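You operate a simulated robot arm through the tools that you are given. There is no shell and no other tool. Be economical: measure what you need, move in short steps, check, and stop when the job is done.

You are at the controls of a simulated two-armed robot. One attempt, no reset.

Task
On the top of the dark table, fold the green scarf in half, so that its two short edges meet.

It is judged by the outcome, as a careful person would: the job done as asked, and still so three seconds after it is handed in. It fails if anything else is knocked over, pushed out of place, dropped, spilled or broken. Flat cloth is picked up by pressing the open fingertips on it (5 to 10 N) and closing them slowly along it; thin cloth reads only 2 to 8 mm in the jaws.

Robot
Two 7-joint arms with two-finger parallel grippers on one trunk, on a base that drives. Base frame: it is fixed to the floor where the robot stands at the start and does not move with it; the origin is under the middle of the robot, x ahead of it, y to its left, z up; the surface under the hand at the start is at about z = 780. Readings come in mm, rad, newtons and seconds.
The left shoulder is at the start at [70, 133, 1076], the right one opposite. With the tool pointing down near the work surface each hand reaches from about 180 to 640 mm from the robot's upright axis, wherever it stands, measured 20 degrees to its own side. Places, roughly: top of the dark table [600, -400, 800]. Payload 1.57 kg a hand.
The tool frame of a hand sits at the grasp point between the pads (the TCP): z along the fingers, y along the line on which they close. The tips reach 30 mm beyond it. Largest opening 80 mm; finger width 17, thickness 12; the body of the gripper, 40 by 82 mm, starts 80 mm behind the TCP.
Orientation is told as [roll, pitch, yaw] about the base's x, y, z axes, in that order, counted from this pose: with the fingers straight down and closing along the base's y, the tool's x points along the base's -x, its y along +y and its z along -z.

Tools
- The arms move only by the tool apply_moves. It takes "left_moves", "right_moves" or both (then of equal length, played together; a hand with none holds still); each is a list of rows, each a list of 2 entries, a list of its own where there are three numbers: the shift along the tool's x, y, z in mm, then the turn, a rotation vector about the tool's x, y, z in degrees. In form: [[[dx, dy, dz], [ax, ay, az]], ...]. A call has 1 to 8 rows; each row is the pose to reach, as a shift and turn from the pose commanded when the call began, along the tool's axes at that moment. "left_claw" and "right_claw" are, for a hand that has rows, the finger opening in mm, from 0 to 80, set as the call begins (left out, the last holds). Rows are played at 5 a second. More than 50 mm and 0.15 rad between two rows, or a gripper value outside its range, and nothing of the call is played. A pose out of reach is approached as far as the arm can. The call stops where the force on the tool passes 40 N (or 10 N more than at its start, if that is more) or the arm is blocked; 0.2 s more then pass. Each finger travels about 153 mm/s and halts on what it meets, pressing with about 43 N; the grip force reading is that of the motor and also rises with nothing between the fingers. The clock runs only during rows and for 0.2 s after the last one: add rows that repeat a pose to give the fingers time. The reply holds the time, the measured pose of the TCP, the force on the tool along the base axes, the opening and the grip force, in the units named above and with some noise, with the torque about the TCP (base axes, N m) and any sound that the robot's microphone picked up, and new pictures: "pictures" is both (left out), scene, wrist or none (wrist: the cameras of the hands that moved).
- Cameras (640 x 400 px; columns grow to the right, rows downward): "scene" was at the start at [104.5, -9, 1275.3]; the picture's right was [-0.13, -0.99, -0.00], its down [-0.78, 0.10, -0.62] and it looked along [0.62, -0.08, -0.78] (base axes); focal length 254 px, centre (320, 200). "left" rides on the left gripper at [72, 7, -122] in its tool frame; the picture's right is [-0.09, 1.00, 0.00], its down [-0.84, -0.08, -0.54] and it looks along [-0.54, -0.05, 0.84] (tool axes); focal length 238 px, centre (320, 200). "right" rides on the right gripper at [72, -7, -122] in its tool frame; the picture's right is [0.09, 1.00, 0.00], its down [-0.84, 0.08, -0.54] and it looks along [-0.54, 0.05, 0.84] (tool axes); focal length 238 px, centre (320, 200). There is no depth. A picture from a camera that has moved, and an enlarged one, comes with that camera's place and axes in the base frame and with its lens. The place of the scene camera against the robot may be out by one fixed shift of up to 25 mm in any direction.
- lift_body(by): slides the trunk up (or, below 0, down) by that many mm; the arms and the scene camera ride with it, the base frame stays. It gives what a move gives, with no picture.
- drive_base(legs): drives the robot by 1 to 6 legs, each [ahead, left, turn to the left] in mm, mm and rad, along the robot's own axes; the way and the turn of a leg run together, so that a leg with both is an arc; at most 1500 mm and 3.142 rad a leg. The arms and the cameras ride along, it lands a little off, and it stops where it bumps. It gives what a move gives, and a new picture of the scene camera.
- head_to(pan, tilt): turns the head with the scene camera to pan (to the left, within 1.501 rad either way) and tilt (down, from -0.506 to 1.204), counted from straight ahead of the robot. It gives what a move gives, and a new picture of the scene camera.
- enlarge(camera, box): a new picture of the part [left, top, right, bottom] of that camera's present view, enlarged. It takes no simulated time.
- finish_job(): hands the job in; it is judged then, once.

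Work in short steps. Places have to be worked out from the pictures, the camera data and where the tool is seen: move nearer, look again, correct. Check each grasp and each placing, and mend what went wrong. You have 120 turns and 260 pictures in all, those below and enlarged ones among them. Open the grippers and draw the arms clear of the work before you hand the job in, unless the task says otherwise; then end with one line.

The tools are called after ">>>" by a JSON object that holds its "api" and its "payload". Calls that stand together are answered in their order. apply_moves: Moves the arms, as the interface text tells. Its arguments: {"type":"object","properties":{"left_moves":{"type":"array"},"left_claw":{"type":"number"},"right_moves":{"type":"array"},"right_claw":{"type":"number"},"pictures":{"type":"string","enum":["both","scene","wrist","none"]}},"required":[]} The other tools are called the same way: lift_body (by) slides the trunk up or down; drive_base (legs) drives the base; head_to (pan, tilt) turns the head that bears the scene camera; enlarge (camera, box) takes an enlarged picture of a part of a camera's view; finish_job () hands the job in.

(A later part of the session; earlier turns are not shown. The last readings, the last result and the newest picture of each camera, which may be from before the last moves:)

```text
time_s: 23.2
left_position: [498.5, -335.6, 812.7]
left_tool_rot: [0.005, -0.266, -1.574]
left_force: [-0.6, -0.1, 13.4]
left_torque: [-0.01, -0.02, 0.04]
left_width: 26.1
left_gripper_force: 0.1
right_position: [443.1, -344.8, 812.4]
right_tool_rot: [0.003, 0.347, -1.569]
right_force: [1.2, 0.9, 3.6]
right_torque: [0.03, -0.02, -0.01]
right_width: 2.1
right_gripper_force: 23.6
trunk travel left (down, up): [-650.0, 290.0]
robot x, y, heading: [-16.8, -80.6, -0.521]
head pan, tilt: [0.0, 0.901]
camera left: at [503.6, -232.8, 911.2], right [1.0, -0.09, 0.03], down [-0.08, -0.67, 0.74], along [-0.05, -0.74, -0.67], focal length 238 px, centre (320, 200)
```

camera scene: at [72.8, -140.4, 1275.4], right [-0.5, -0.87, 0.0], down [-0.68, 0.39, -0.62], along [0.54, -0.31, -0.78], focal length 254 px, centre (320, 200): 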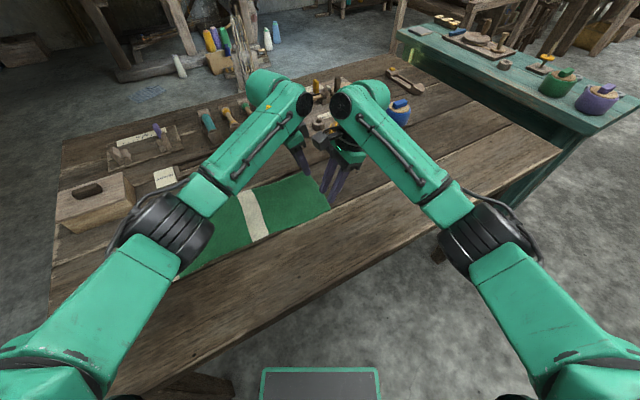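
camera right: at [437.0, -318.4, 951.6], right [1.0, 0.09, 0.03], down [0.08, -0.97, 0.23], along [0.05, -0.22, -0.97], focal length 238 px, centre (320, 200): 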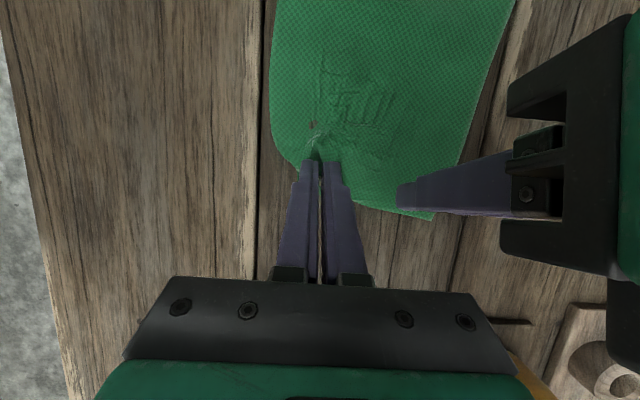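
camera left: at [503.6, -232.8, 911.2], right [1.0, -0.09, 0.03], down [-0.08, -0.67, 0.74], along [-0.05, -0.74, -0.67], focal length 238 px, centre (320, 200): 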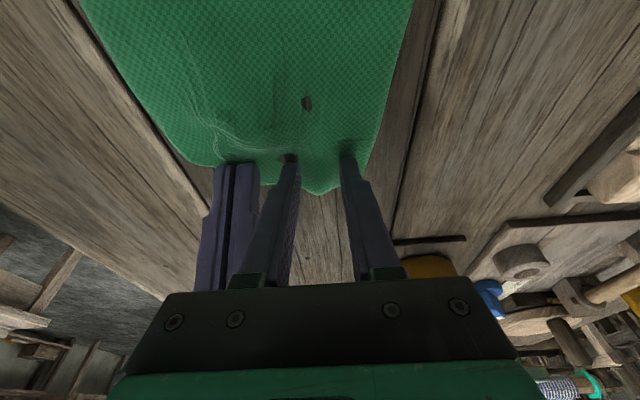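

The cloth is buckling up between the left fingers. I'll continue closing.

>>> {"api": "apply_moves", "payload": {"left_moves": [[[0, 0, -0.3], [0, 0, 0]]], "left_claw": 21, "pictures": "none"}}

>>> {"api": "apply_moves", "payload": {"left_moves": [[[0, 0, 0], [0, 0, 0]]], "left_claw": 15, "pictures": "none"}}

>>> {"api": "apply_moves", "payload": {"left_moves": [[[0, 0, 0], [0, 0, 0]]], "left_claw": 9, "pictures": "none"}}

>>> {"api": "apply_moves", "payload": {"left_moves": [[[0, 0, 0], [0, 0, 0]]], "left_claw": 4, "pictures": "none"}}

>>> {"api": "apply_moves", "payload": {"left_moves": [[[0, 0, 0], [0, 0, 0]], [[0, 0, 0], [0, 0, 0]]], "left_claw": 0, "pictures": "both"}}

```text
time_s: 23.6
left_position: [497.5, -335.1, 813.0]
left_tool_rot: [0.002, -0.265, -1.572]
left_force: [-0.9, -1.3, 12.0]
left_torque: [-0.02, -0.06, -0.03]
left_width: 20.1
left_gripper_force: 0.0
right_position: [443.5, -344.7, 812.0]
right_tool_rot: [0.003, 0.348, -1.57]
right_force: [1.3, 1.8, 3.9]
right_torque: [0.06, -0.02, -0.03]
right_width: 2.2
right_gripper_force: 23.9
trunk travel left (down, up): [-650.0, 290.0]
robot x, y, heading: [-15.0, -77.6, -0.523]
head pan, tilt: [0.0, 0.901]
```

```text
time_s: 24.0
left_position: [497.1, -336.1, 811.8]
left_tool_rot: [0.001, -0.263, -1.572]
left_force: [-2.6, -0.1, 12.8]
left_torque: [-0.03, 0.03, -0.01]
left_width: 15.2
left_gripper_force: 0.2
right_position: [442.2, -344.4, 812.5]
right_tool_rot: [0.003, 0.349, -1.569]
right_force: [3.1, 0.5, 2.7]
right_torque: [0.05, -0.11, 0.06]
right_width: 2.4
right_gripper_force: 24.0
trunk travel left (down, up): [-650.0, 290.0]
robot x, y, heading: [-17.4, -78.7, -0.521]
head pan, tilt: [0.0, 0.901]
```

```text
time_s: 24.4
left_position: [497.6, -335.6, 810.8]
left_tool_rot: [0.001, -0.262, -1.572]
left_force: [-5.0, -1.1, 13.2]
left_torque: [-0.15, 0.22, -0.05]
left_width: 10.7
left_gripper_force: 7.3
right_position: [443.2, -344.7, 813.1]
right_tool_rot: [0.001, 0.349, -1.569]
right_force: [5.9, 1.0, 2.0]
right_torque: [0.08, -0.2, 0.0]
right_width: 1.9
right_gripper_force: 23.4
trunk travel left (down, up): [-650.0, 290.0]
robot x, y, heading: [-17.3, -80.6, -0.52]
head pan, tilt: [0.0, 0.901]
```

```text
time_s: 24.8
left_position: [496.2, -337.8, 811.7]
left_tool_rot: [0.0, -0.263, -1.572]
left_force: [-13.2, -0.5, 15.7]
left_torque: [-0.09, 0.41, -0.16]
left_width: 5.0
left_gripper_force: 15.3
right_position: [443.9, -345.9, 812.2]
right_tool_rot: [0.005, 0.348, -1.567]
right_force: [15.3, 0.3, 0.1]
right_torque: [0.01, -0.49, 0.08]
right_width: 2.4
right_gripper_force: 24.1
trunk travel left (down, up): [-650.0, 290.0]
robot x, y, heading: [-12.7, -77.8, -0.517]
head pan, tilt: [0.0, 0.901]
```

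```text
time_s: 25.4
left_position: [495.3, -335.3, 813.9]
left_tool_rot: [0.0, -0.264, -1.573]
left_force: [-21.4, -0.8, 15.2]
left_torque: [-0.13, 0.63, -0.23]
left_width: 3.3
left_gripper_force: 24.0
right_position: [443.1, -345.4, 813.2]
right_tool_rot: [0.007, 0.35, -1.568]
right_force: [21.5, 0.1, -0.3]
right_torque: [0.0, -0.68, 0.09]
right_width: 2.6
right_gripper_force: 24.6
trunk travel left (down, up): [-650.0, 290.0]
robot x, y, heading: [-15.5, -78.6, -0.52]
head pan, tilt: [0.0, 0.901]
camera scene: at [70.6, -139.0, 1275.7], right [-0.5, -0.87, 0.0], down [-0.68, 0.39, -0.62], along [0.54, -0.31, -0.78], focal length 254 px, centre (320, 200)
camera left: at [502.7, -233.1, 911.4], right [1.0, -0.09, 0.02], down [-0.08, -0.67, 0.74], along [-0.05, -0.74, -0.67], focal length 238 px, centre (320, 200)
```

scene: 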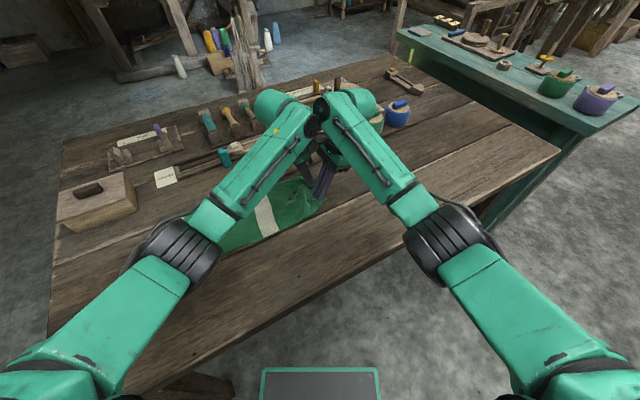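
left: 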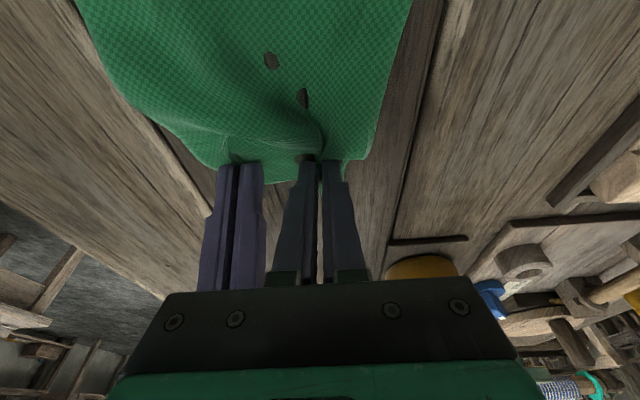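

Both corners are held (2.6 and 3.3 mm), but the cloth between the hands is taut at 21 N. I'll bring the hands 8 mm closer and lift slowly while moving inward.

>>> {"api": "apply_moves", "payload": {"right_moves": [[[0, 4, 0], [0, 0, 0]], [[10, 4, -28], [0, 0, 0]], [[20.5, 4, -56.4], [0, 0, 0]], [[48.7, 4, -46], [0, 0, 0]], [[48.7, 4, -46], [0, 0, 0]]], "left_moves": [[[0, -4, 0], [0, 0, 0]], [[-7.7, -4, -29], [0, 0, 0]], [[-15.5, -4, -58], [0, 0, 0]], [[13.5, -4, -65.8], [0, 0, 0]], [[13.5, -4, -65.8], [0, 0, 0]]], "pictures": "both"}}

```text
time_s: 26.6
left_position: [494.1, -304.9, 871.7]
left_tool_rot: [-0.001, -0.261, -1.571]
left_force: [-1.1, -0.1, -0.1]
left_torque: [0.02, 0.02, 0.01]
left_width: 2.5
left_gripper_force: 24.7
right_position: [449.5, -315.5, 871.2]
right_tool_rot: [-0.002, 0.349, -1.569]
right_force: [1.6, 1.3, 0.3]
right_torque: [0.03, -0.04, 0.01]
right_width: 1.9
right_gripper_force: 23.8
trunk travel left (down, up): [-650.0, 290.0]
robot x, y, heading: [-18.9, -77.4, -0.524]
head pan, tilt: [0.0, 0.901]
camera scene: at [72.9, -142.2, 1275.3], right [-0.5, -0.87, 0.0], down [-0.68, 0.39, -0.62], along [0.54, -0.31, -0.78], focal length 254 px, centre (320, 200)
camera right: at [443.3, -290.1, 1009.9], right [1.0, 0.09, 0.03], down [0.08, -0.97, 0.22], along [0.05, -0.22, -0.97], focal length 238 px, centre (320, 200)
camera left: at [500.1, -202.2, 971.3], right [1.0, -0.09, 0.02], down [-0.08, -0.67, 0.74], along [-0.05, -0.74, -0.67], focal length 238 px, centre (320, 200)
```

scene: 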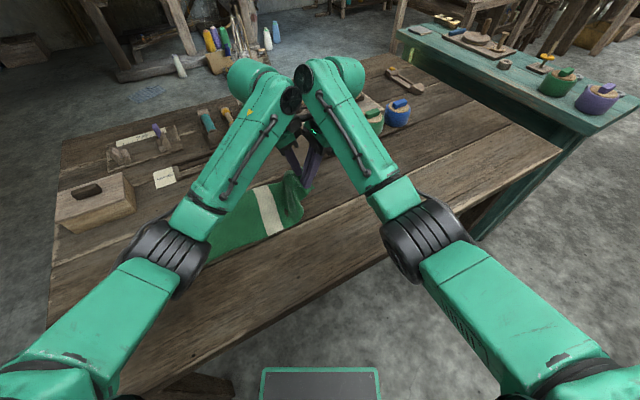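
right: 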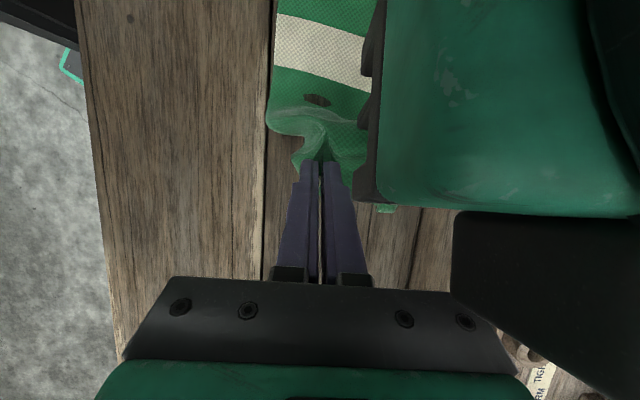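
left: 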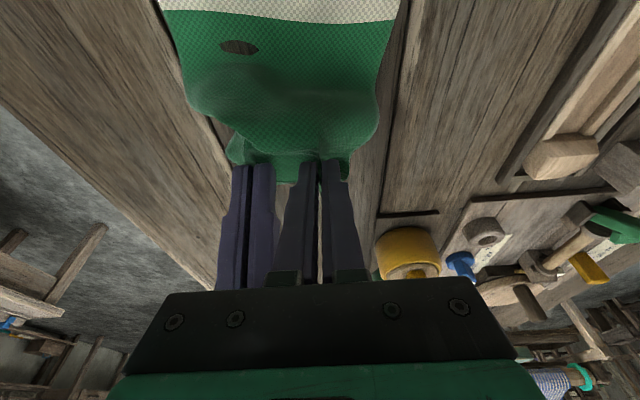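

The edge is up and both grips hold. I'll raise it further with some inward travel, then drive the base sideways (+y), carrying the edge over.

>>> {"api": "apply_moves", "payload": {"right_moves": [[[25.6, 0, -12], [0, 0, 0]], [[51.2, 0, -24], [0, 0, 0]], [[76.9, 0, -35.9], [0, 0, 0]], [[76.9, 0, -35.9], [0, 0, 0]]], "left_moves": [[[14.2, 0, -24.5], [0, 0, 0]], [[28.3, 0, -49], [0, 0, 0]], [[42.5, 0, -73.5], [0, 0, 0]], [[42.5, 0, -73.5], [0, 0, 0]]], "pictures": "none"}}

>>> {"api": "drive_base", "payload": {"legs": [[-90, 157, 0]]}}

```text
time_s: 27.6
left_position: [494.7, -243.9, 929.4]
left_tool_rot: [0.001, -0.262, -1.57]
left_force: [-1.0, -0.6, -0.3]
left_torque: [-0.03, 0.03, 0.03]
left_width: 2.3
left_gripper_force: 23.7
right_position: [450.2, -257.6, 930.3]
right_tool_rot: [-0.002, 0.35, -1.569]
right_force: [2.0, 0.1, 0.1]
right_torque: [0.03, -0.05, 0.02]
right_width: 2.0
right_gripper_force: 23.7
trunk travel left (down, up): [-650.0, 290.0]
robot x, y, heading: [-17.3, -79.2, -0.518]
head pan, tilt: [0.0, 0.901]
```

```text
time_s: 29.1
left_position: [492.2, -65.1, 929.7]
left_tool_rot: [0.001, -0.262, -1.572]
left_force: [-2.8, 0.1, -0.6]
left_torque: [0.02, 0.04, -0.04]
left_width: 2.3
left_gripper_force: 23.8
right_position: [448.0, -76.5, 931.2]
right_tool_rot: [-0.002, 0.346, -1.57]
right_force: [1.2, 0.1, 0.9]
right_torque: [0.01, -0.08, 0.0]
right_width: 2.3
right_gripper_force: 23.7
trunk travel left (down, up): [-650.0, 290.0]
robot x, y, heading: [-18.7, 99.9, -0.516]
head pan, tilt: [0.0, 0.901]
camera scene: at [71.5, 39.0, 1275.3], right [-0.5, -0.87, 0.0], down [-0.68, 0.39, -0.62], along [0.54, -0.31, -0.78], focal length 254 px, centre (320, 200)
```

scene: 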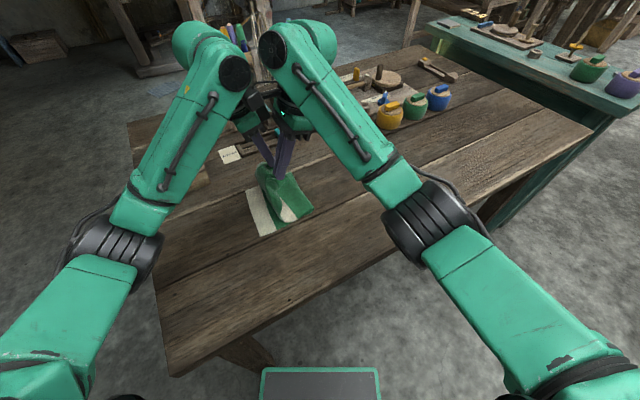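

The edge is above the left half. I'll take close looks to see where the white-striped edge now lies.

>>> {"api": "enlarge", "payload": {"camera": "scene", "box": [200, 120, 360, 260]}}

>>> {"api": "enlarge", "payload": {"camera": "left", "box": [0, 0, 640, 400]}}

>>> {"api": "enlarge", "payload": {"camera": "right", "box": [0, 0, 640, 400]}}

```text
2.86 times, centred on (280, 190) of scene
camera zoom: at [71.5, 39.0, 1275.3], right [-0.5, -0.87, 0.0], down [-0.68, 0.39, -0.62], along [0.54, -0.31, -0.78], focal length 726 px, centre (434, 229)
```

zoom: 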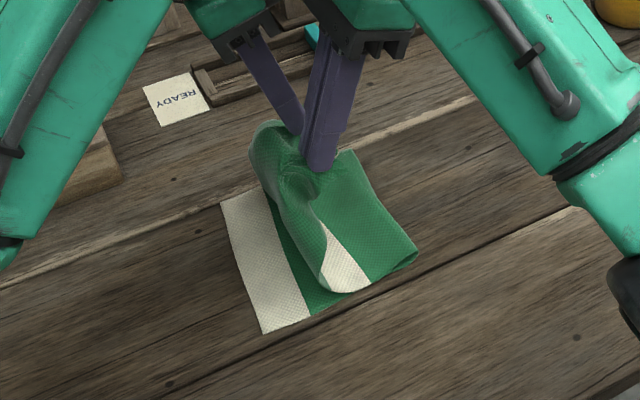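

```text
1.00 times, centred on (320, 200) of left (not enlarged: the box is as wide or as high as the picture)
camera zoom: at [498.7, 37.6, 1029.1], right [1.0, -0.09, 0.02], down [-0.08, -0.67, 0.74], along [-0.05, -0.74, -0.67], focal length 238 px, centre (320, 200)
```

zoom: 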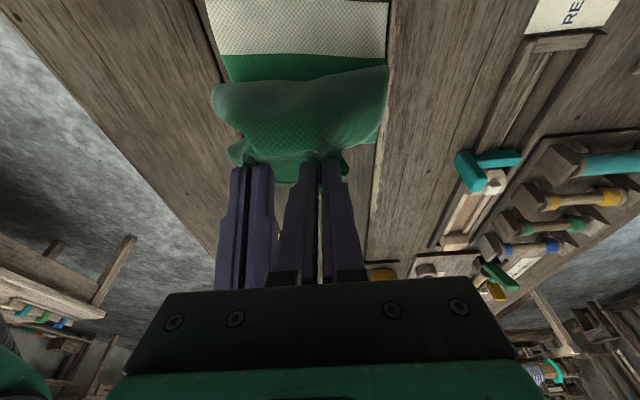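

```text
1.00 times, centred on (320, 200) of right (not enlarged: the box is as wide or as high as the picture)
camera zoom: at [441.0, -50.1, 1070.0], right [1.0, 0.09, 0.03], down [0.08, -0.97, 0.22], along [0.05, -0.22, -0.97], focal length 238 px, centre (320, 200)
```

zoom: 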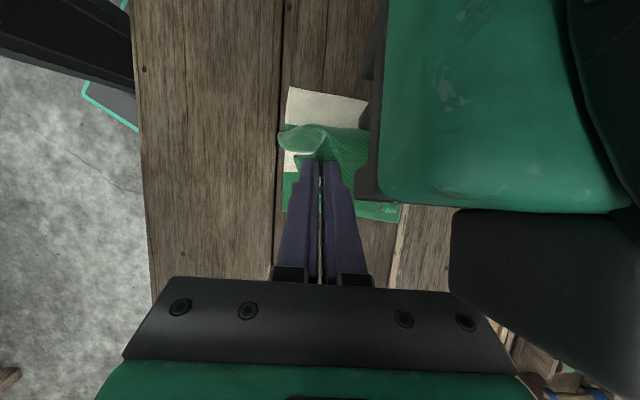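

The white edge now lies at y ≈ 11 (near) to −2 (far), and the bottom layer has been lifted back to y ≈ −133. To lay it flat again, I'll bring the hands back over the intended fold line (y ≈ −190), higher up. Then I'll come over in an arc.

>>> {"api": "apply_moves", "payload": {"right_moves": [[[-15, 0, -30], [0, 0, 0]], [[-40, 0, -45], [0, 0, 0]], [[-65, 0, -60], [0, 0, 0]], [[-89.7, 0, -75.2], [0, 0, 0]], [[-89.7, 0, -75.2], [0, 0, 0]], [[-89.7, 0, -75.2], [0, 0, 0]]], "left_moves": [[[-30, 0, -18], [0, 0, 0]], [[-59, 0, -16], [0, 0, 0]], [[-88, 0, -13], [0, 0, 0]], [[-116.7, 0, -10.2], [0, 0, 0]], [[-116.7, 0, -10.2], [0, 0, 0]], [[-116.7, 0, -10.2], [0, 0, 0]]], "pictures": "both"}}

```text
time_s: 30.5
left_position: [493.6, -176.6, 969.8]
left_tool_rot: [-0.001, -0.261, -1.571]
left_force: [-4.1, -0.5, -0.8]
left_torque: [-0.01, 0.11, -0.02]
left_width: 2.3
left_gripper_force: 23.6
right_position: [447.3, -187.6, 970.3]
right_tool_rot: [-0.001, 0.348, -1.569]
right_force: [3.6, 0.3, -0.7]
right_torque: [0.02, -0.12, 0.01]
right_width: 2.1
right_gripper_force: 23.4
trunk travel left (down, up): [-650.0, 290.0]
robot x, y, heading: [-21.3, 98.4, -0.521]
head pan, tilt: [0.0, 0.901]
camera scene: at [71.2, 38.6, 1275.3], right [-0.5, -0.87, 0.0], down [-0.68, 0.39, -0.62], along [0.54, -0.31, -0.78], focal length 254 px, centre (320, 200)
camera right: at [439.4, -160.3, 1109.8], right [1.0, 0.09, 0.03], down [0.08, -0.97, 0.22], along [0.05, -0.22, -0.97], focal length 238 px, centre (320, 200)
camera left: at [499.0, -73.7, 1068.4], right [1.0, -0.09, 0.02], down [-0.08, -0.67, 0.74], along [-0.05, -0.74, -0.67], focal length 238 px, centre (320, 200)
```

scene: 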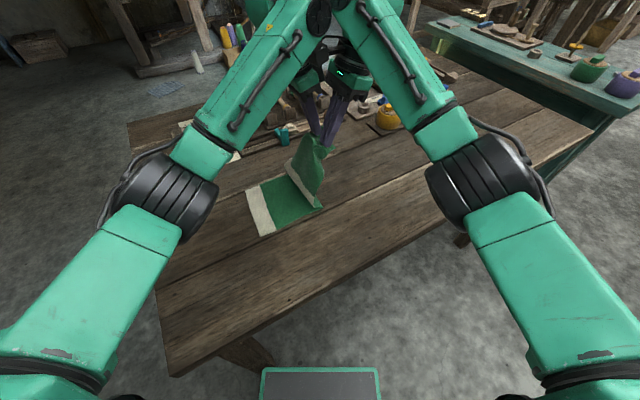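
right: 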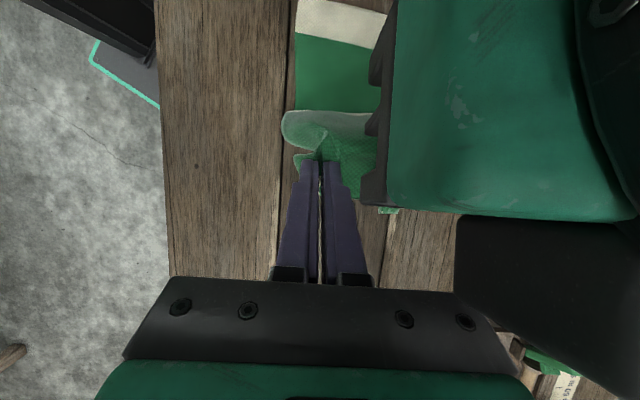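
left: 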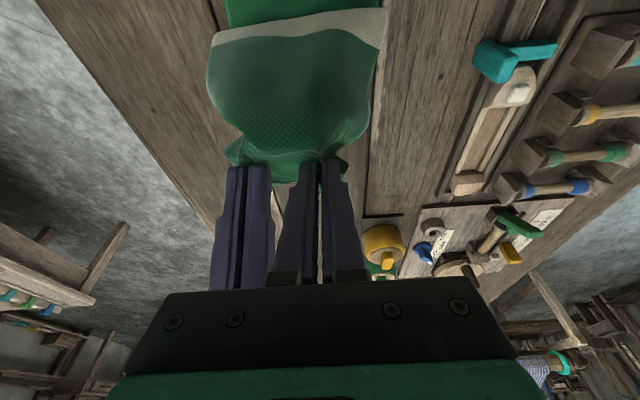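

The layer hangs properly now, with the middle stripe near the fold line. I'll drive +95 mm in y at this height.

>>> {"api": "drive_base", "payload": {"legs": [[-48, 83, 0]]}}

>>> {"api": "enlarge", "payload": {"camera": "left", "box": [0, 0, 640, 400]}}

>>> {"api": "enlarge", "payload": {"camera": "right", "box": [0, 0, 640, 400]}}

```text
time_s: 31.6
left_position: [492.0, -82.0, 970.1]
left_tool_rot: [-0.001, -0.262, -1.572]
left_force: [-3.5, -0.4, -0.1]
left_torque: [-0.02, 0.12, -0.04]
left_width: 2.5
left_gripper_force: 23.8
right_position: [445.3, -92.3, 969.7]
right_tool_rot: [-0.002, 0.348, -1.57]
right_force: [5.0, 0.4, -0.6]
right_torque: [0.01, -0.11, 0.04]
right_width: 2.0
right_gripper_force: 24.6
trunk travel left (down, up): [-650.0, 290.0]
robot x, y, heading: [-15.7, 196.5, -0.519]
head pan, tilt: [0.0, 0.901]
camera scene: at [70.6, 133.0, 1275.3], right [-0.5, -0.87, 0.0], down [-0.68, 0.39, -0.62], along [0.54, -0.31, -0.78], focal length 254 px, centre (320, 200)
```

scene: 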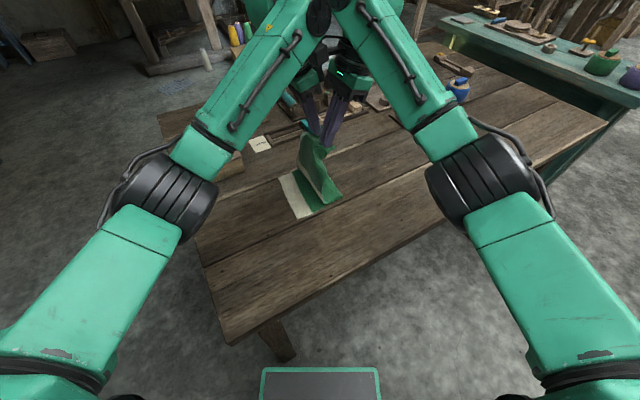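

```text
1.00 times, centred on (320, 200) of left (not enlarged: the box is as wide or as high as the picture)
camera zoom: at [498.3, 20.4, 1068.2], right [1.0, -0.09, 0.02], down [-0.08, -0.67, 0.74], along [-0.05, -0.74, -0.67], focal length 238 px, centre (320, 200)
```

zoom: 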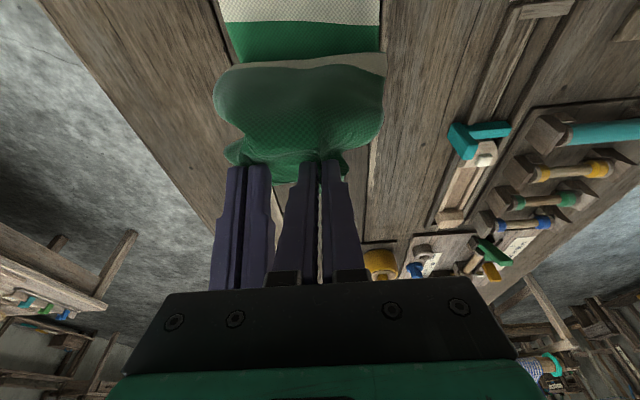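

```text
1.00 times, centred on (320, 200) of right (not enlarged: the box is as wide or as high as the picture)
camera zoom: at [438.6, -66.2, 1109.6], right [1.0, 0.09, 0.03], down [0.08, -0.97, 0.22], along [0.05, -0.22, -0.97], focal length 238 px, centre (320, 200)
```

zoom: 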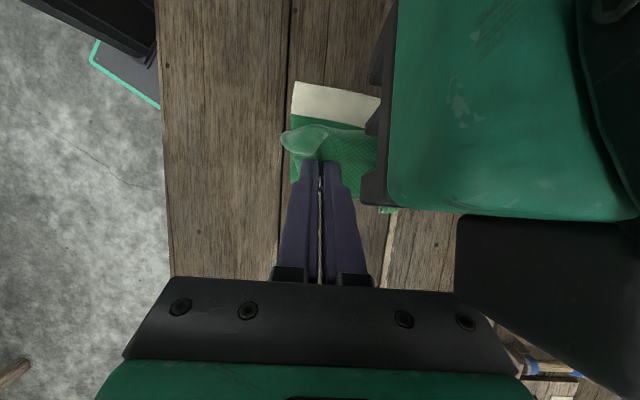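

The bottom layer is steady: near white corner (408,10), far about (557,−1). Now I'll lower the edge first to let the fold bulge out toward −y, then bring it forward onto the white edge. I'll stop with the tips about 20 mm up.

>>> {"api": "apply_moves", "payload": {"right_moves": [[[-10.3, 4, 28.2], [0, 0, 0]], [[-15.8, 8, 58.1], [0, 0, 0]], [[-0.9, 12, 90.2], [0, 0, 0]], [[14.1, 12, 122.2], [0, 0, 0]], [[27.1, 12, 153.6], [0, 0, 0]], [[27.1, 12, 153.6], [0, 0, 0]], [[27.1, 12, 153.6], [0, 0, 0]]], "left_moves": [[[7.8, 4, 29], [0, 0, 0]], [[20.4, 8, 56.7], [0, 0, 0]], [[51, 12, 74.3], [0, 0, 0]], [[81.6, 12, 92], [0, 0, 0]], [[110.3, 12, 110.2], [0, 0, 0]], [[110.3, 12, 110.2], [0, 0, 0]], [[110.3, 12, 110.2], [0, 0, 0]]], "pictures": "both"}}

>>> {"api": "enlarge", "payload": {"camera": "scene", "box": [240, 100, 400, 240]}}

```text
time_s: 33.2
left_position: [503.3, -2.7, 834.2]
left_tool_rot: [-0.001, -0.262, -1.571]
left_force: [-2.2, -0.2, -0.3]
left_torque: [0.0, 0.06, -0.01]
left_width: 2.5
left_gripper_force: 23.9
right_position: [460.4, -14.7, 837.2]
right_tool_rot: [-0.002, 0.347, -1.571]
right_force: [1.6, 0.0, 0.1]
right_torque: [0.0, -0.03, 0.02]
right_width: 2.4
right_gripper_force: 23.4
trunk travel left (down, up): [-650.0, 290.0]
robot x, y, heading: [-16.0, 193.0, -0.523]
head pan, tilt: [0.0, 0.901]
camera scene: at [70.7, 133.6, 1275.3], right [-0.5, -0.87, 0.0], down [-0.68, 0.39, -0.62], along [0.54, -0.31, -0.78], focal length 254 px, centre (320, 200)
camera right: at [452.3, 11.8, 976.8], right [1.0, 0.09, 0.03], down [0.08, -0.97, 0.22], along [0.05, -0.22, -0.97], focal length 238 px, centre (320, 200)
camera left: at [509.7, 100.5, 933.5], right [1.0, -0.09, 0.02], down [-0.08, -0.67, 0.74], along [-0.05, -0.74, -0.67], focal length 238 px, centre (320, 200)
```

scene: 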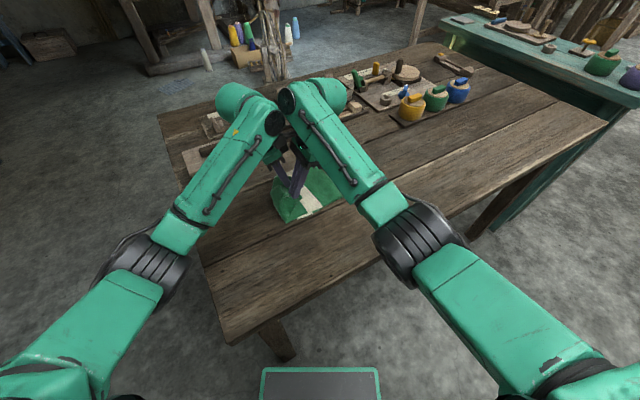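
right: 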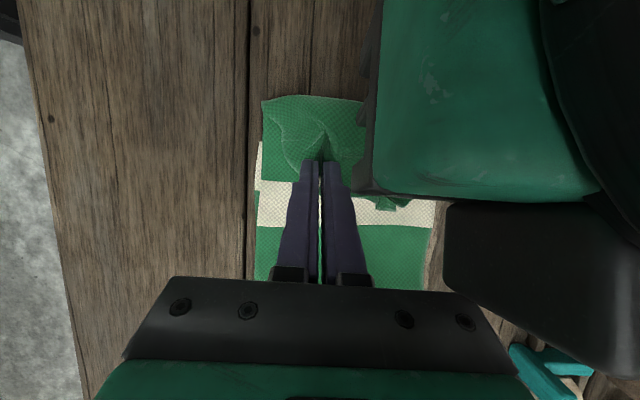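
left: 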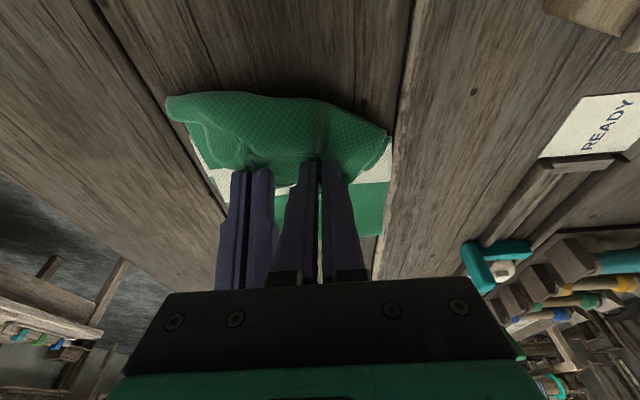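

```text
2.86 times, centred on (320, 170) of scene
camera zoom: at [70.7, 133.6, 1275.3], right [-0.5, -0.87, 0.0], down [-0.68, 0.39, -0.62], along [0.54, -0.31, -0.78], focal length 726 px, centre (320, 286)
```

zoom: 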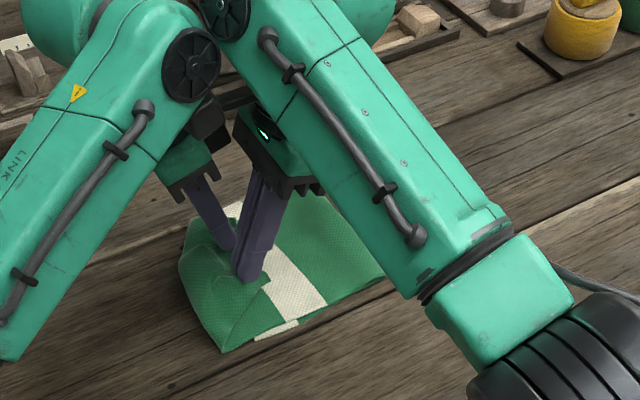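

The fold line peeled forward to y ≈ −125 and the slack flopped past the white edge. That came from carrying the edge too high. I'll redo it: raise a little, drive back to unfold almost fully, then come forward low so the fold rolls.

>>> {"api": "apply_moves", "payload": {"right_moves": [[[6, 0, -16.5], [0, 0, 0]], [[12, 0, -33], [0, 0, 0]], [[18, 0, -49], [0, 0, 0]]], "left_moves": [[[-4.5, 0, -17], [0, 0, 0]], [[-9, 0, -34], [0, 0, 0]], [[-13.5, 0, -50.5], [0, 0, 0]]], "pictures": "none"}}

>>> {"api": "drive_base", "payload": {"legs": [[149, -260, 0]]}}

>>> {"api": "enlarge", "payload": {"camera": "right", "box": [0, 0, 640, 400]}}

>>> {"api": "enlarge", "payload": {"camera": "left", "box": [0, 0, 640, 400]}}

```text
time_s: 34.0
left_position: [501.9, -4.7, 887.9]
left_tool_rot: [0.0, -0.263, -1.573]
left_force: [-2.1, -0.5, 0.5]
left_torque: [-0.02, 0.07, -0.01]
left_width: 2.3
left_gripper_force: 23.3
right_position: [458.0, -16.3, 887.9]
right_tool_rot: [0.0, 0.347, -1.572]
right_force: [2.5, -0.1, 0.7]
right_torque: [0.02, -0.07, 0.05]
right_width: 2.1
right_gripper_force: 23.6
trunk travel left (down, up): [-650.0, 290.0]
robot x, y, heading: [-16.3, 196.3, -0.519]
head pan, tilt: [0.0, 0.901]
```

```text
time_s: 36.1
left_position: [499.7, -303.1, 886.9]
left_tool_rot: [0.001, -0.263, -1.571]
left_force: [-2.4, -0.5, 0.9]
left_torque: [0.02, 0.06, 0.0]
left_width: 2.7
left_gripper_force: 24.0
right_position: [454.8, -311.6, 889.5]
right_tool_rot: [-0.002, 0.347, -1.57]
right_force: [2.8, 0.3, -0.6]
right_torque: [-0.01, -0.06, 0.01]
right_width: 2.0
right_gripper_force: 23.2
trunk travel left (down, up): [-650.0, 290.0]
robot x, y, heading: [-18.3, -103.1, -0.518]
head pan, tilt: [0.0, 0.901]
camera scene: at [67.8, -165.0, 1275.3], right [-0.5, -0.87, 0.0], down [-0.68, 0.39, -0.62], along [0.54, -0.31, -0.78], focal length 254 px, centre (320, 200)
```

scene: 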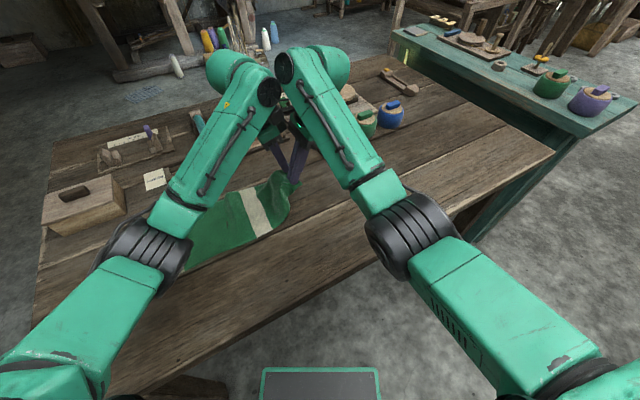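

```text
1.00 times, centred on (320, 200) of right (not enlarged: the box is as wide or as high as the picture)
camera zoom: at [448.2, -286.9, 1027.9], right [1.0, 0.09, 0.03], down [0.08, -0.97, 0.22], along [0.05, -0.22, -0.97], focal length 238 px, centre (320, 200)
```

zoom: 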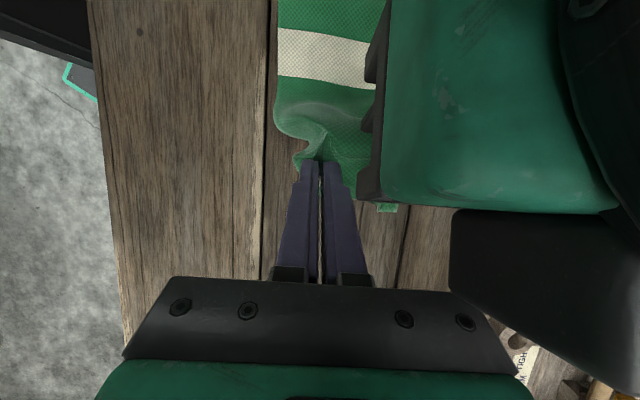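

```text
1.00 times, centred on (320, 200) of left (not enlarged: the box is as wide or as high as the picture)
camera zoom: at [506.8, -199.6, 985.6], right [1.0, -0.09, 0.02], down [-0.08, -0.67, 0.74], along [-0.05, -0.74, -0.67], focal length 238 px, centre (320, 200)
```

zoom: 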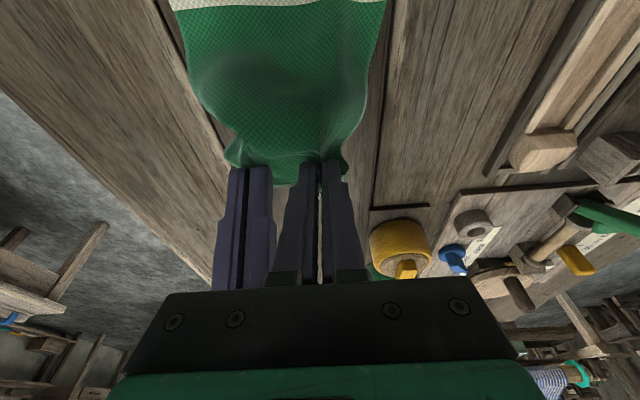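

The scarf is nearly flat again and the middle stripe is back at y ≈ −210. I'll lower to about 40 mm and come forward low, checking halfway.

>>> {"api": "apply_moves", "payload": {"right_moves": [[[-6, 0, 16.5], [0, 0, 0]], [[-12, 0, 33], [0, 0, 0]], [[-12, 0, 33], [0, 0, 0]]], "left_moves": [[[4.5, 0, 17], [0, 0, 0]], [[9, 0, 34], [0, 0, 0]], [[9, 0, 34], [0, 0, 0]]], "pictures": "none"}}

>>> {"api": "drive_base", "payload": {"legs": [[-90, 156, 0]]}}

>>> {"api": "enlarge", "payload": {"camera": "scene", "box": [200, 120, 360, 260]}}

>>> {"api": "enlarge", "payload": {"camera": "right", "box": [0, 0, 640, 400]}}

```text
time_s: 36.9
left_position: [501.0, -302.6, 851.7]
left_tool_rot: [-0.001, -0.261, -1.571]
left_force: [-0.9, -0.1, -1.5]
left_torque: [-0.02, 0.06, -0.01]
left_width: 2.5
left_gripper_force: 24.2
right_position: [454.5, -314.0, 854.6]
right_tool_rot: [-0.001, 0.348, -1.571]
right_force: [1.6, 0.7, -0.2]
right_torque: [0.01, -0.05, 0.02]
right_width: 2.1
right_gripper_force: 24.0
trunk travel left (down, up): [-650.0, 290.0]
robot x, y, heading: [-18.1, -104.4, -0.518]
head pan, tilt: [0.0, 0.901]
```

```text
time_s: 38.4
left_position: [502.1, -118.7, 852.0]
left_tool_rot: [0.001, -0.262, -1.571]
left_force: [-0.4, -0.2, 0.5]
left_torque: [0.0, 0.04, 0.03]
left_width: 2.5
left_gripper_force: 24.2
right_position: [458.9, -131.3, 854.8]
right_tool_rot: [-0.003, 0.348, -1.568]
right_force: [1.7, -0.1, 0.3]
right_torque: [0.01, -0.06, -0.02]
right_width: 2.3
right_gripper_force: 23.8
trunk travel left (down, up): [-650.0, 290.0]
robot x, y, heading: [-18.7, 78.7, -0.519]
head pan, tilt: [0.0, 0.901]
camera scene: at [69.8, 17.4, 1275.3], right [-0.5, -0.87, 0.0], down [-0.68, 0.39, -0.62], along [0.54, -0.31, -0.78], focal length 254 px, centre (320, 200)
```

scene: 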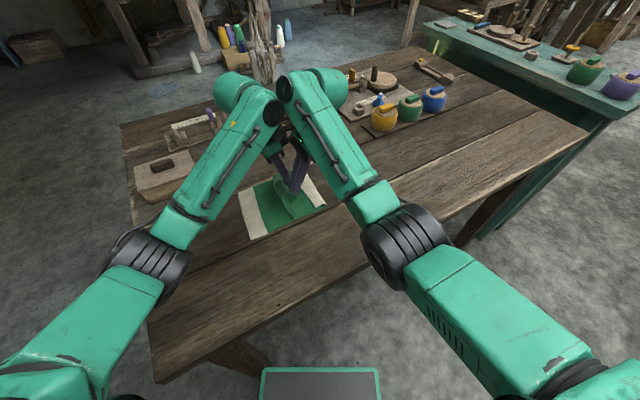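

```text
2.86 times, centred on (280, 190) of scene
camera zoom: at [69.8, 17.4, 1275.3], right [-0.5, -0.87, 0.0], down [-0.68, 0.39, -0.62], along [0.54, -0.31, -0.78], focal length 726 px, centre (434, 229)
```

zoom: 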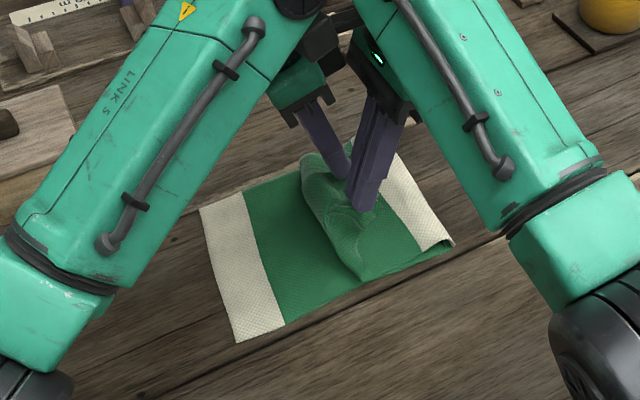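

```text
1.00 times, centred on (320, 200) of right (not enlarged: the box is as wide or as high as the picture)
camera zoom: at [451.4, -104.9, 993.1], right [1.0, 0.09, 0.03], down [0.08, -0.97, 0.22], along [0.05, -0.22, -0.97], focal length 238 px, centre (320, 200)
```

zoom: 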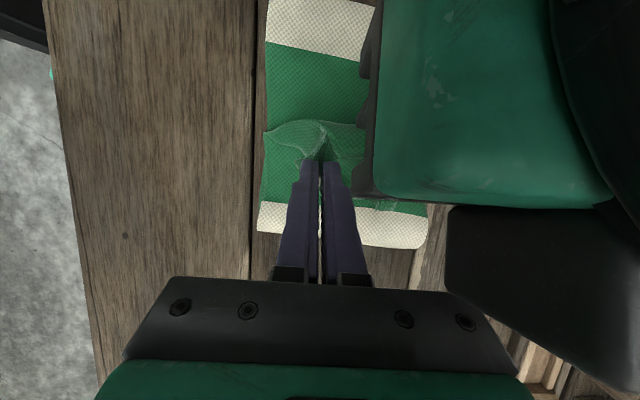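

The fold line now sits right at y ≈ −191, the middle of the scarf. I'll continue low for the remaining ~112 mm.

>>> {"api": "apply_moves", "payload": {"right_moves": [[[-4, 0, 11], [0, 0, 0]], [[-4, 0, 11], [0, 0, 0]]], "left_moves": [[[3, 0, 11], [0, 0, 0]], [[3, 0, 11], [0, 0, 0]]], "pictures": "none"}}

>>> {"api": "drive_base", "payload": {"legs": [[-55, 97, 0]]}}

>>> {"api": "enlarge", "payload": {"camera": "scene", "box": [220, 110, 380, 250]}}

>>> {"api": "enlarge", "payload": {"camera": "right", "box": [0, 0, 640, 400]}}

>>> {"api": "enlarge", "payload": {"camera": "left", "box": [0, 0, 640, 400]}}

```text
time_s: 39.0
left_position: [502.9, -119.3, 839.9]
left_tool_rot: [0.0, -0.262, -1.569]
left_force: [-1.2, -0.6, 0.6]
left_torque: [-0.04, 0.03, -0.03]
left_width: 2.4
left_gripper_force: 24.1
right_position: [457.6, -131.8, 843.4]
right_tool_rot: [0.0, 0.348, -1.569]
right_force: [0.8, 0.6, 0.8]
right_torque: [-0.03, -0.04, -0.01]
right_width: 2.0
right_gripper_force: 23.7
trunk travel left (down, up): [-650.0, 290.0]
robot x, y, heading: [-19.1, 76.3, -0.519]
head pan, tilt: [0.0, 0.901]
```

```text
time_s: 40.2
left_position: [503.8, -9.0, 840.3]
left_tool_rot: [-0.002, -0.262, -1.572]
left_force: [-1.5, -0.7, 0.0]
left_torque: [0.02, 0.0, 0.0]
left_width: 2.3
left_gripper_force: 23.6
right_position: [459.8, -21.1, 843.7]
right_tool_rot: [-0.001, 0.347, -1.569]
right_force: [1.0, 0.9, -0.2]
right_torque: [0.0, -0.01, 0.05]
right_width: 2.2
right_gripper_force: 23.4
trunk travel left (down, up): [-650.0, 290.0]
robot x, y, heading: [-20.7, 188.2, -0.52]
head pan, tilt: [0.0, 0.901]
camera scene: at [71.2, 128.0, 1275.3], right [-0.5, -0.87, 0.0], down [-0.68, 0.39, -0.62], along [0.54, -0.31, -0.78], focal length 254 px, centre (320, 200)
```

scene: 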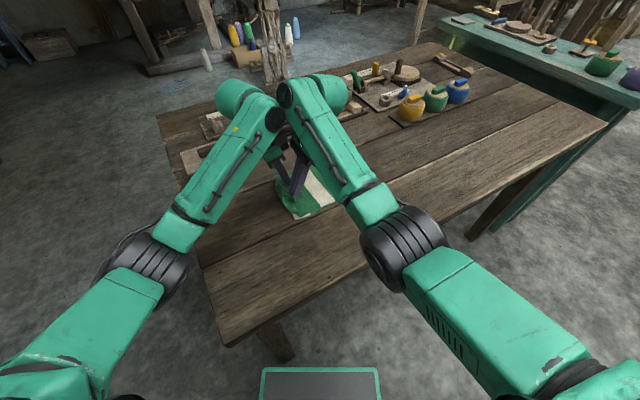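

```text
2.86 times, centred on (300, 180) of scene
camera zoom: at [71.2, 128.0, 1275.3], right [-0.5, -0.87, 0.0], down [-0.68, 0.39, -0.62], along [0.54, -0.31, -0.78], focal length 726 px, centre (377, 257)
```

zoom: 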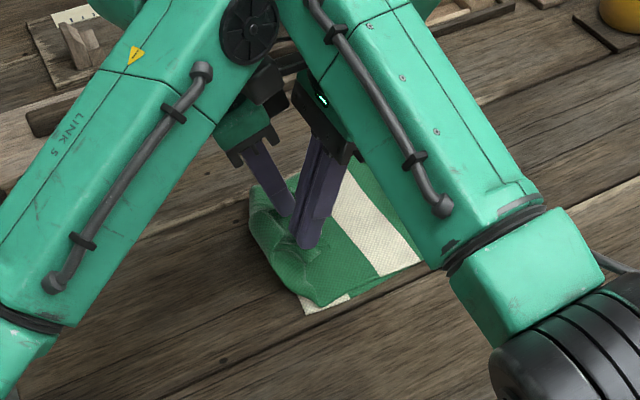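

```text
1.00 times, centred on (320, 200) of right (not enlarged: the box is as wide or as high as the picture)
camera zoom: at [453.4, 5.5, 981.6], right [1.0, 0.09, 0.03], down [0.08, -0.97, 0.22], along [0.05, -0.22, -0.97], focal length 238 px, centre (320, 200)
```

zoom: 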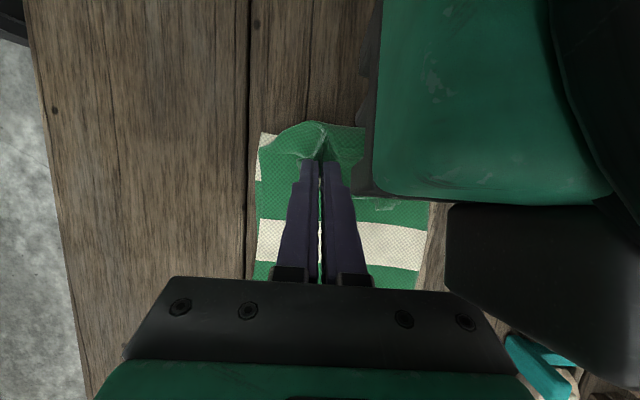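

```text
1.00 times, centred on (320, 200) of left (not enlarged: the box is as wide or as high as the picture)
camera zoom: at [510.3, 94.2, 939.5], right [1.0, -0.09, 0.02], down [-0.08, -0.67, 0.74], along [-0.05, -0.74, -0.67], focal length 238 px, centre (320, 200)
```

zoom: 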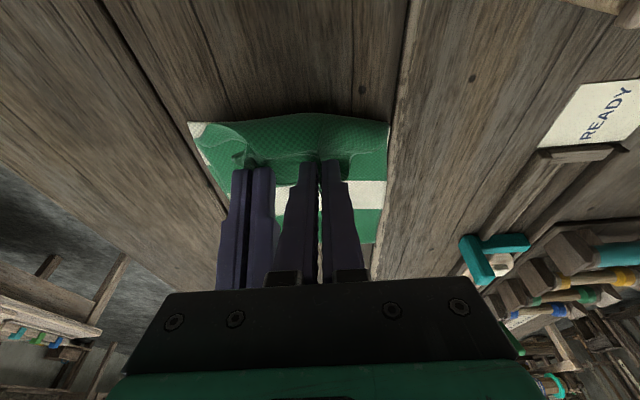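

The fold rolled too far again once the upper layer went tight. New plan: go back to where the fold sat right, with hands at about y −125. There I'll release the right hand and use it to pin the fold from above while the left hand alone pulls the edge over.

>>> {"api": "apply_moves", "payload": {"right_moves": [[[6, 0, -16.5], [0, 0, 0]], [[12, 0, -33], [0, 0, 0]], [[16, 0, -44], [0, 0, 0]]], "left_moves": [[[-4.5, 0, -17], [0, 0, 0]], [[-9, 0, -34], [0, 0, 0]], [[-12, 0, -45], [0, 0, 0]]], "pictures": "none"}}

>>> {"api": "drive_base", "payload": {"legs": [[147, -257, 0]]}}

>>> {"api": "apply_moves", "payload": {"right_moves": [[[-6, 0, 16.5], [0, 0, 0]], [[-13, 0, 36], [0, 0, 0]], [[-13, 0, 36], [0, 0, 0]]], "left_moves": [[[4.5, 0, 17], [0, 0, 0]], [[9.5, 0, 37], [0, 0, 0]], [[9.5, 0, 37], [0, 0, 0]]], "pictures": "none"}}

>>> {"api": "drive_base", "payload": {"legs": [[-90, 156, 0]]}}

>>> {"api": "enlarge", "payload": {"camera": "right", "box": [0, 0, 640, 400]}}

>>> {"api": "enlarge", "payload": {"camera": "scene", "box": [200, 120, 360, 260]}}

```text
time_s: 41.0
left_position: [505.0, -8.5, 888.2]
left_tool_rot: [0.002, -0.262, -1.568]
left_force: [-1.0, -0.2, -0.3]
left_torque: [0.05, 0.04, -0.05]
left_width: 2.7
left_gripper_force: 23.7
right_position: [460.1, -20.0, 888.4]
right_tool_rot: [-0.003, 0.349, -1.569]
right_force: [1.7, 0.2, -0.2]
right_torque: [0.04, -0.08, -0.01]
right_width: 2.0
right_gripper_force: 23.6
trunk travel left (down, up): [-650.0, 290.0]
robot x, y, heading: [-15.0, 190.6, -0.518]
head pan, tilt: [0.0, 0.901]
```

```text
time_s: 43.0
left_position: [502.2, -305.9, 887.1]
left_tool_rot: [0.0, -0.262, -1.568]
left_force: [-1.5, 0.0, -0.3]
left_torque: [-0.01, 0.02, 0.0]
left_width: 2.6
left_gripper_force: 23.8
right_position: [457.6, -317.1, 889.8]
right_tool_rot: [-0.004, 0.349, -1.567]
right_force: [0.6, 0.5, -0.1]
right_torque: [0.02, -0.03, -0.01]
right_width: 2.0
right_gripper_force: 23.7
trunk travel left (down, up): [-650.0, 290.0]
robot x, y, heading: [-18.1, -110.3, -0.513]
head pan, tilt: [0.0, 0.901]
camera scene: at [69.0, -170.1, 1275.3], right [-0.49, -0.87, 0.0], down [-0.68, 0.39, -0.62], along [0.54, -0.31, -0.78], focal length 254 px, centre (320, 200)
```

scene: 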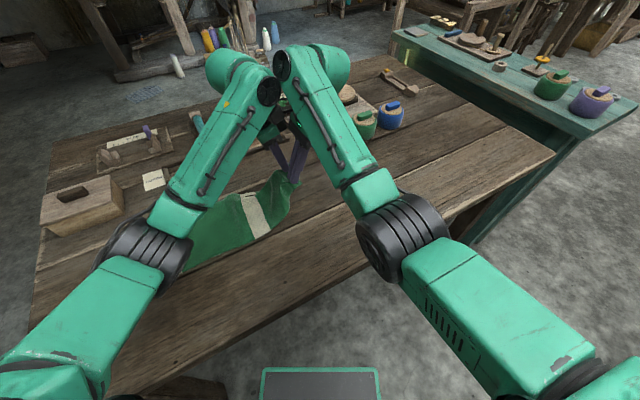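

```text
time_s: 43.8
left_position: [502.9, -305.7, 850.1]
left_tool_rot: [0.001, -0.263, -1.568]
left_force: [-1.3, -0.3, -0.8]
left_torque: [-0.02, 0.05, -0.03]
left_width: 2.4
left_gripper_force: 23.4
right_position: [458.7, -317.6, 851.5]
right_tool_rot: [0.0, 0.348, -1.567]
right_force: [1.2, 0.9, -0.5]
right_torque: [0.03, -0.05, -0.04]
right_width: 2.0
right_gripper_force: 23.8
trunk travel left (down, up): [-650.0, 290.0]
robot x, y, heading: [-17.1, -106.8, -0.509]
head pan, tilt: [0.0, 0.901]
```

```text
time_s: 45.4
left_position: [501.9, -126.5, 850.7]
left_tool_rot: [-0.002, -0.26, -1.566]
left_force: [-1.3, -0.5, -0.1]
left_torque: [-0.03, 0.04, -0.03]
left_width: 2.6
left_gripper_force: 23.5
right_position: [457.1, -138.0, 850.6]
right_tool_rot: [-0.001, 0.346, -1.565]
right_force: [1.1, 0.2, -1.7]
right_torque: [0.01, -0.08, -0.01]
right_width: 2.0
right_gripper_force: 23.8
trunk travel left (down, up): [-650.0, 290.0]
robot x, y, heading: [-20.7, 67.9, -0.511]
head pan, tilt: [0.0, 0.901]
camera scene: at [67.8, 10.0, 1275.3], right [-0.49, -0.87, 0.0], down [-0.68, 0.39, -0.62], along [0.54, -0.31, -0.78], focal length 254 px, centre (320, 200)
```

scene: 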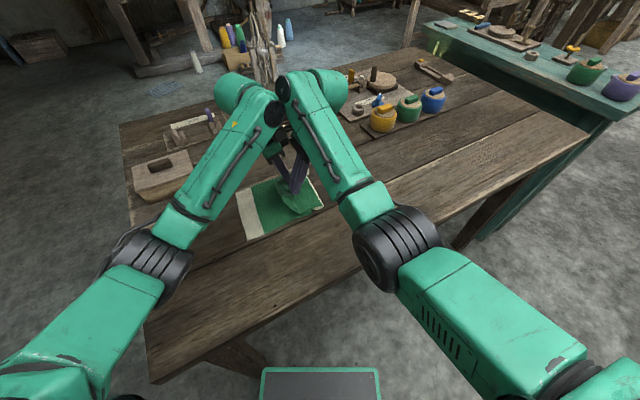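

```text
1.00 times, centred on (320, 200) of right (not enlarged: the box is as wide or as high as the picture)
camera zoom: at [450.4, -110.9, 990.6], right [1.0, 0.09, 0.03], down [0.08, -0.97, 0.22], along [0.05, -0.22, -0.97], focal length 238 px, centre (320, 200)
```

zoom: 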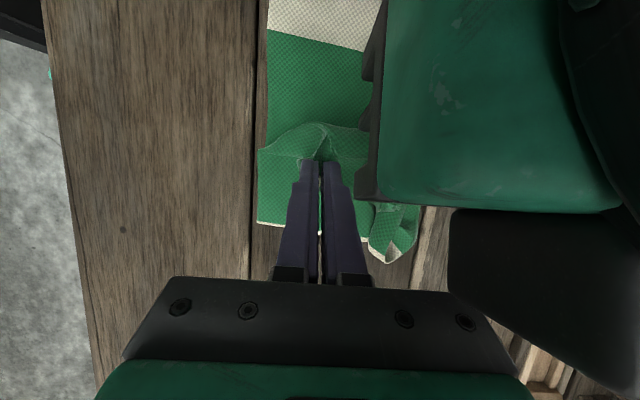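

```text
2.86 times, centred on (280, 190) of scene
camera zoom: at [67.8, 10.0, 1275.3], right [-0.49, -0.87, 0.0], down [-0.68, 0.39, -0.62], along [0.54, -0.31, -0.78], focal length 726 px, centre (434, 229)
```

zoom: 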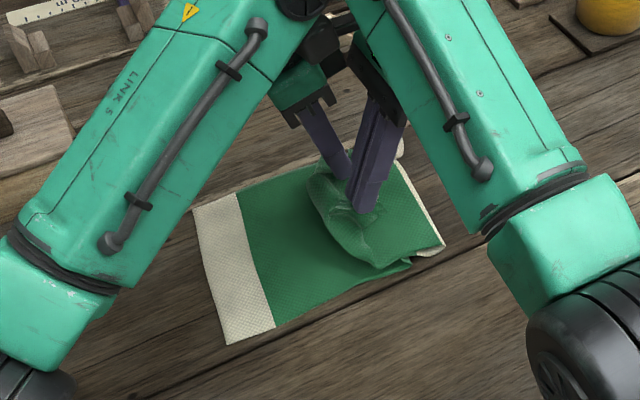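

The near side of the fold is at y ≈ −185, but there's some crumple on the far side. I'll check it with the left camera and a zoom.

>>> {"api": "enlarge", "payload": {"camera": "left", "box": [160, 60, 480, 260]}}

>>> {"api": "enlarge", "payload": {"camera": "right", "box": [230, 100, 450, 290]}}

```text
2.00 times, centred on (320, 160) of left
camera zoom: at [507.8, -23.0, 948.9], right [1.0, -0.08, 0.02], down [-0.07, -0.67, 0.74], along [-0.05, -0.74, -0.67], focal length 477 px, centre (320, 280)
```

zoom: 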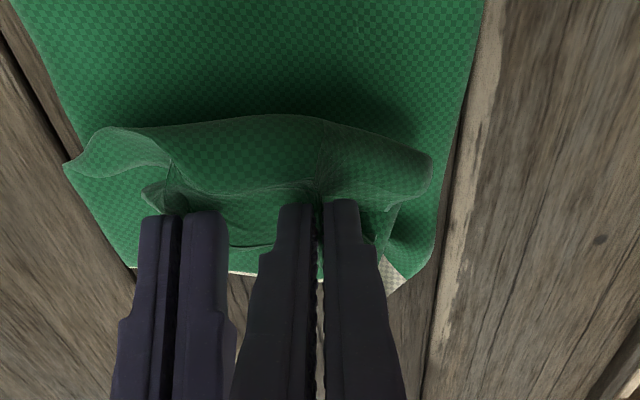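

```text
2.11 times, centred on (340, 195) of right
camera zoom: at [450.4, -110.9, 990.6], right [1.0, 0.09, 0.03], down [0.08, -0.97, 0.22], along [0.05, -0.22, -0.97], focal length 502 px, centre (278, 210)
```

zoom: 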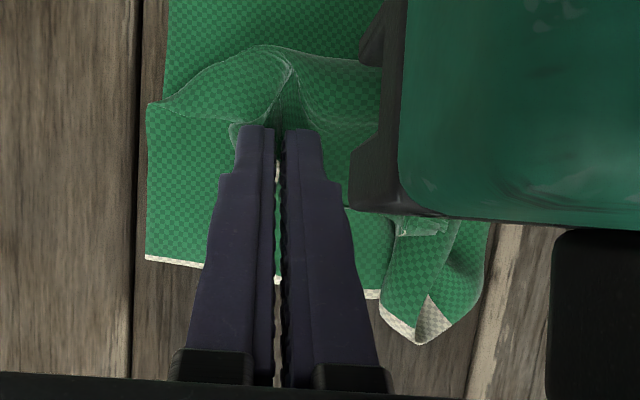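

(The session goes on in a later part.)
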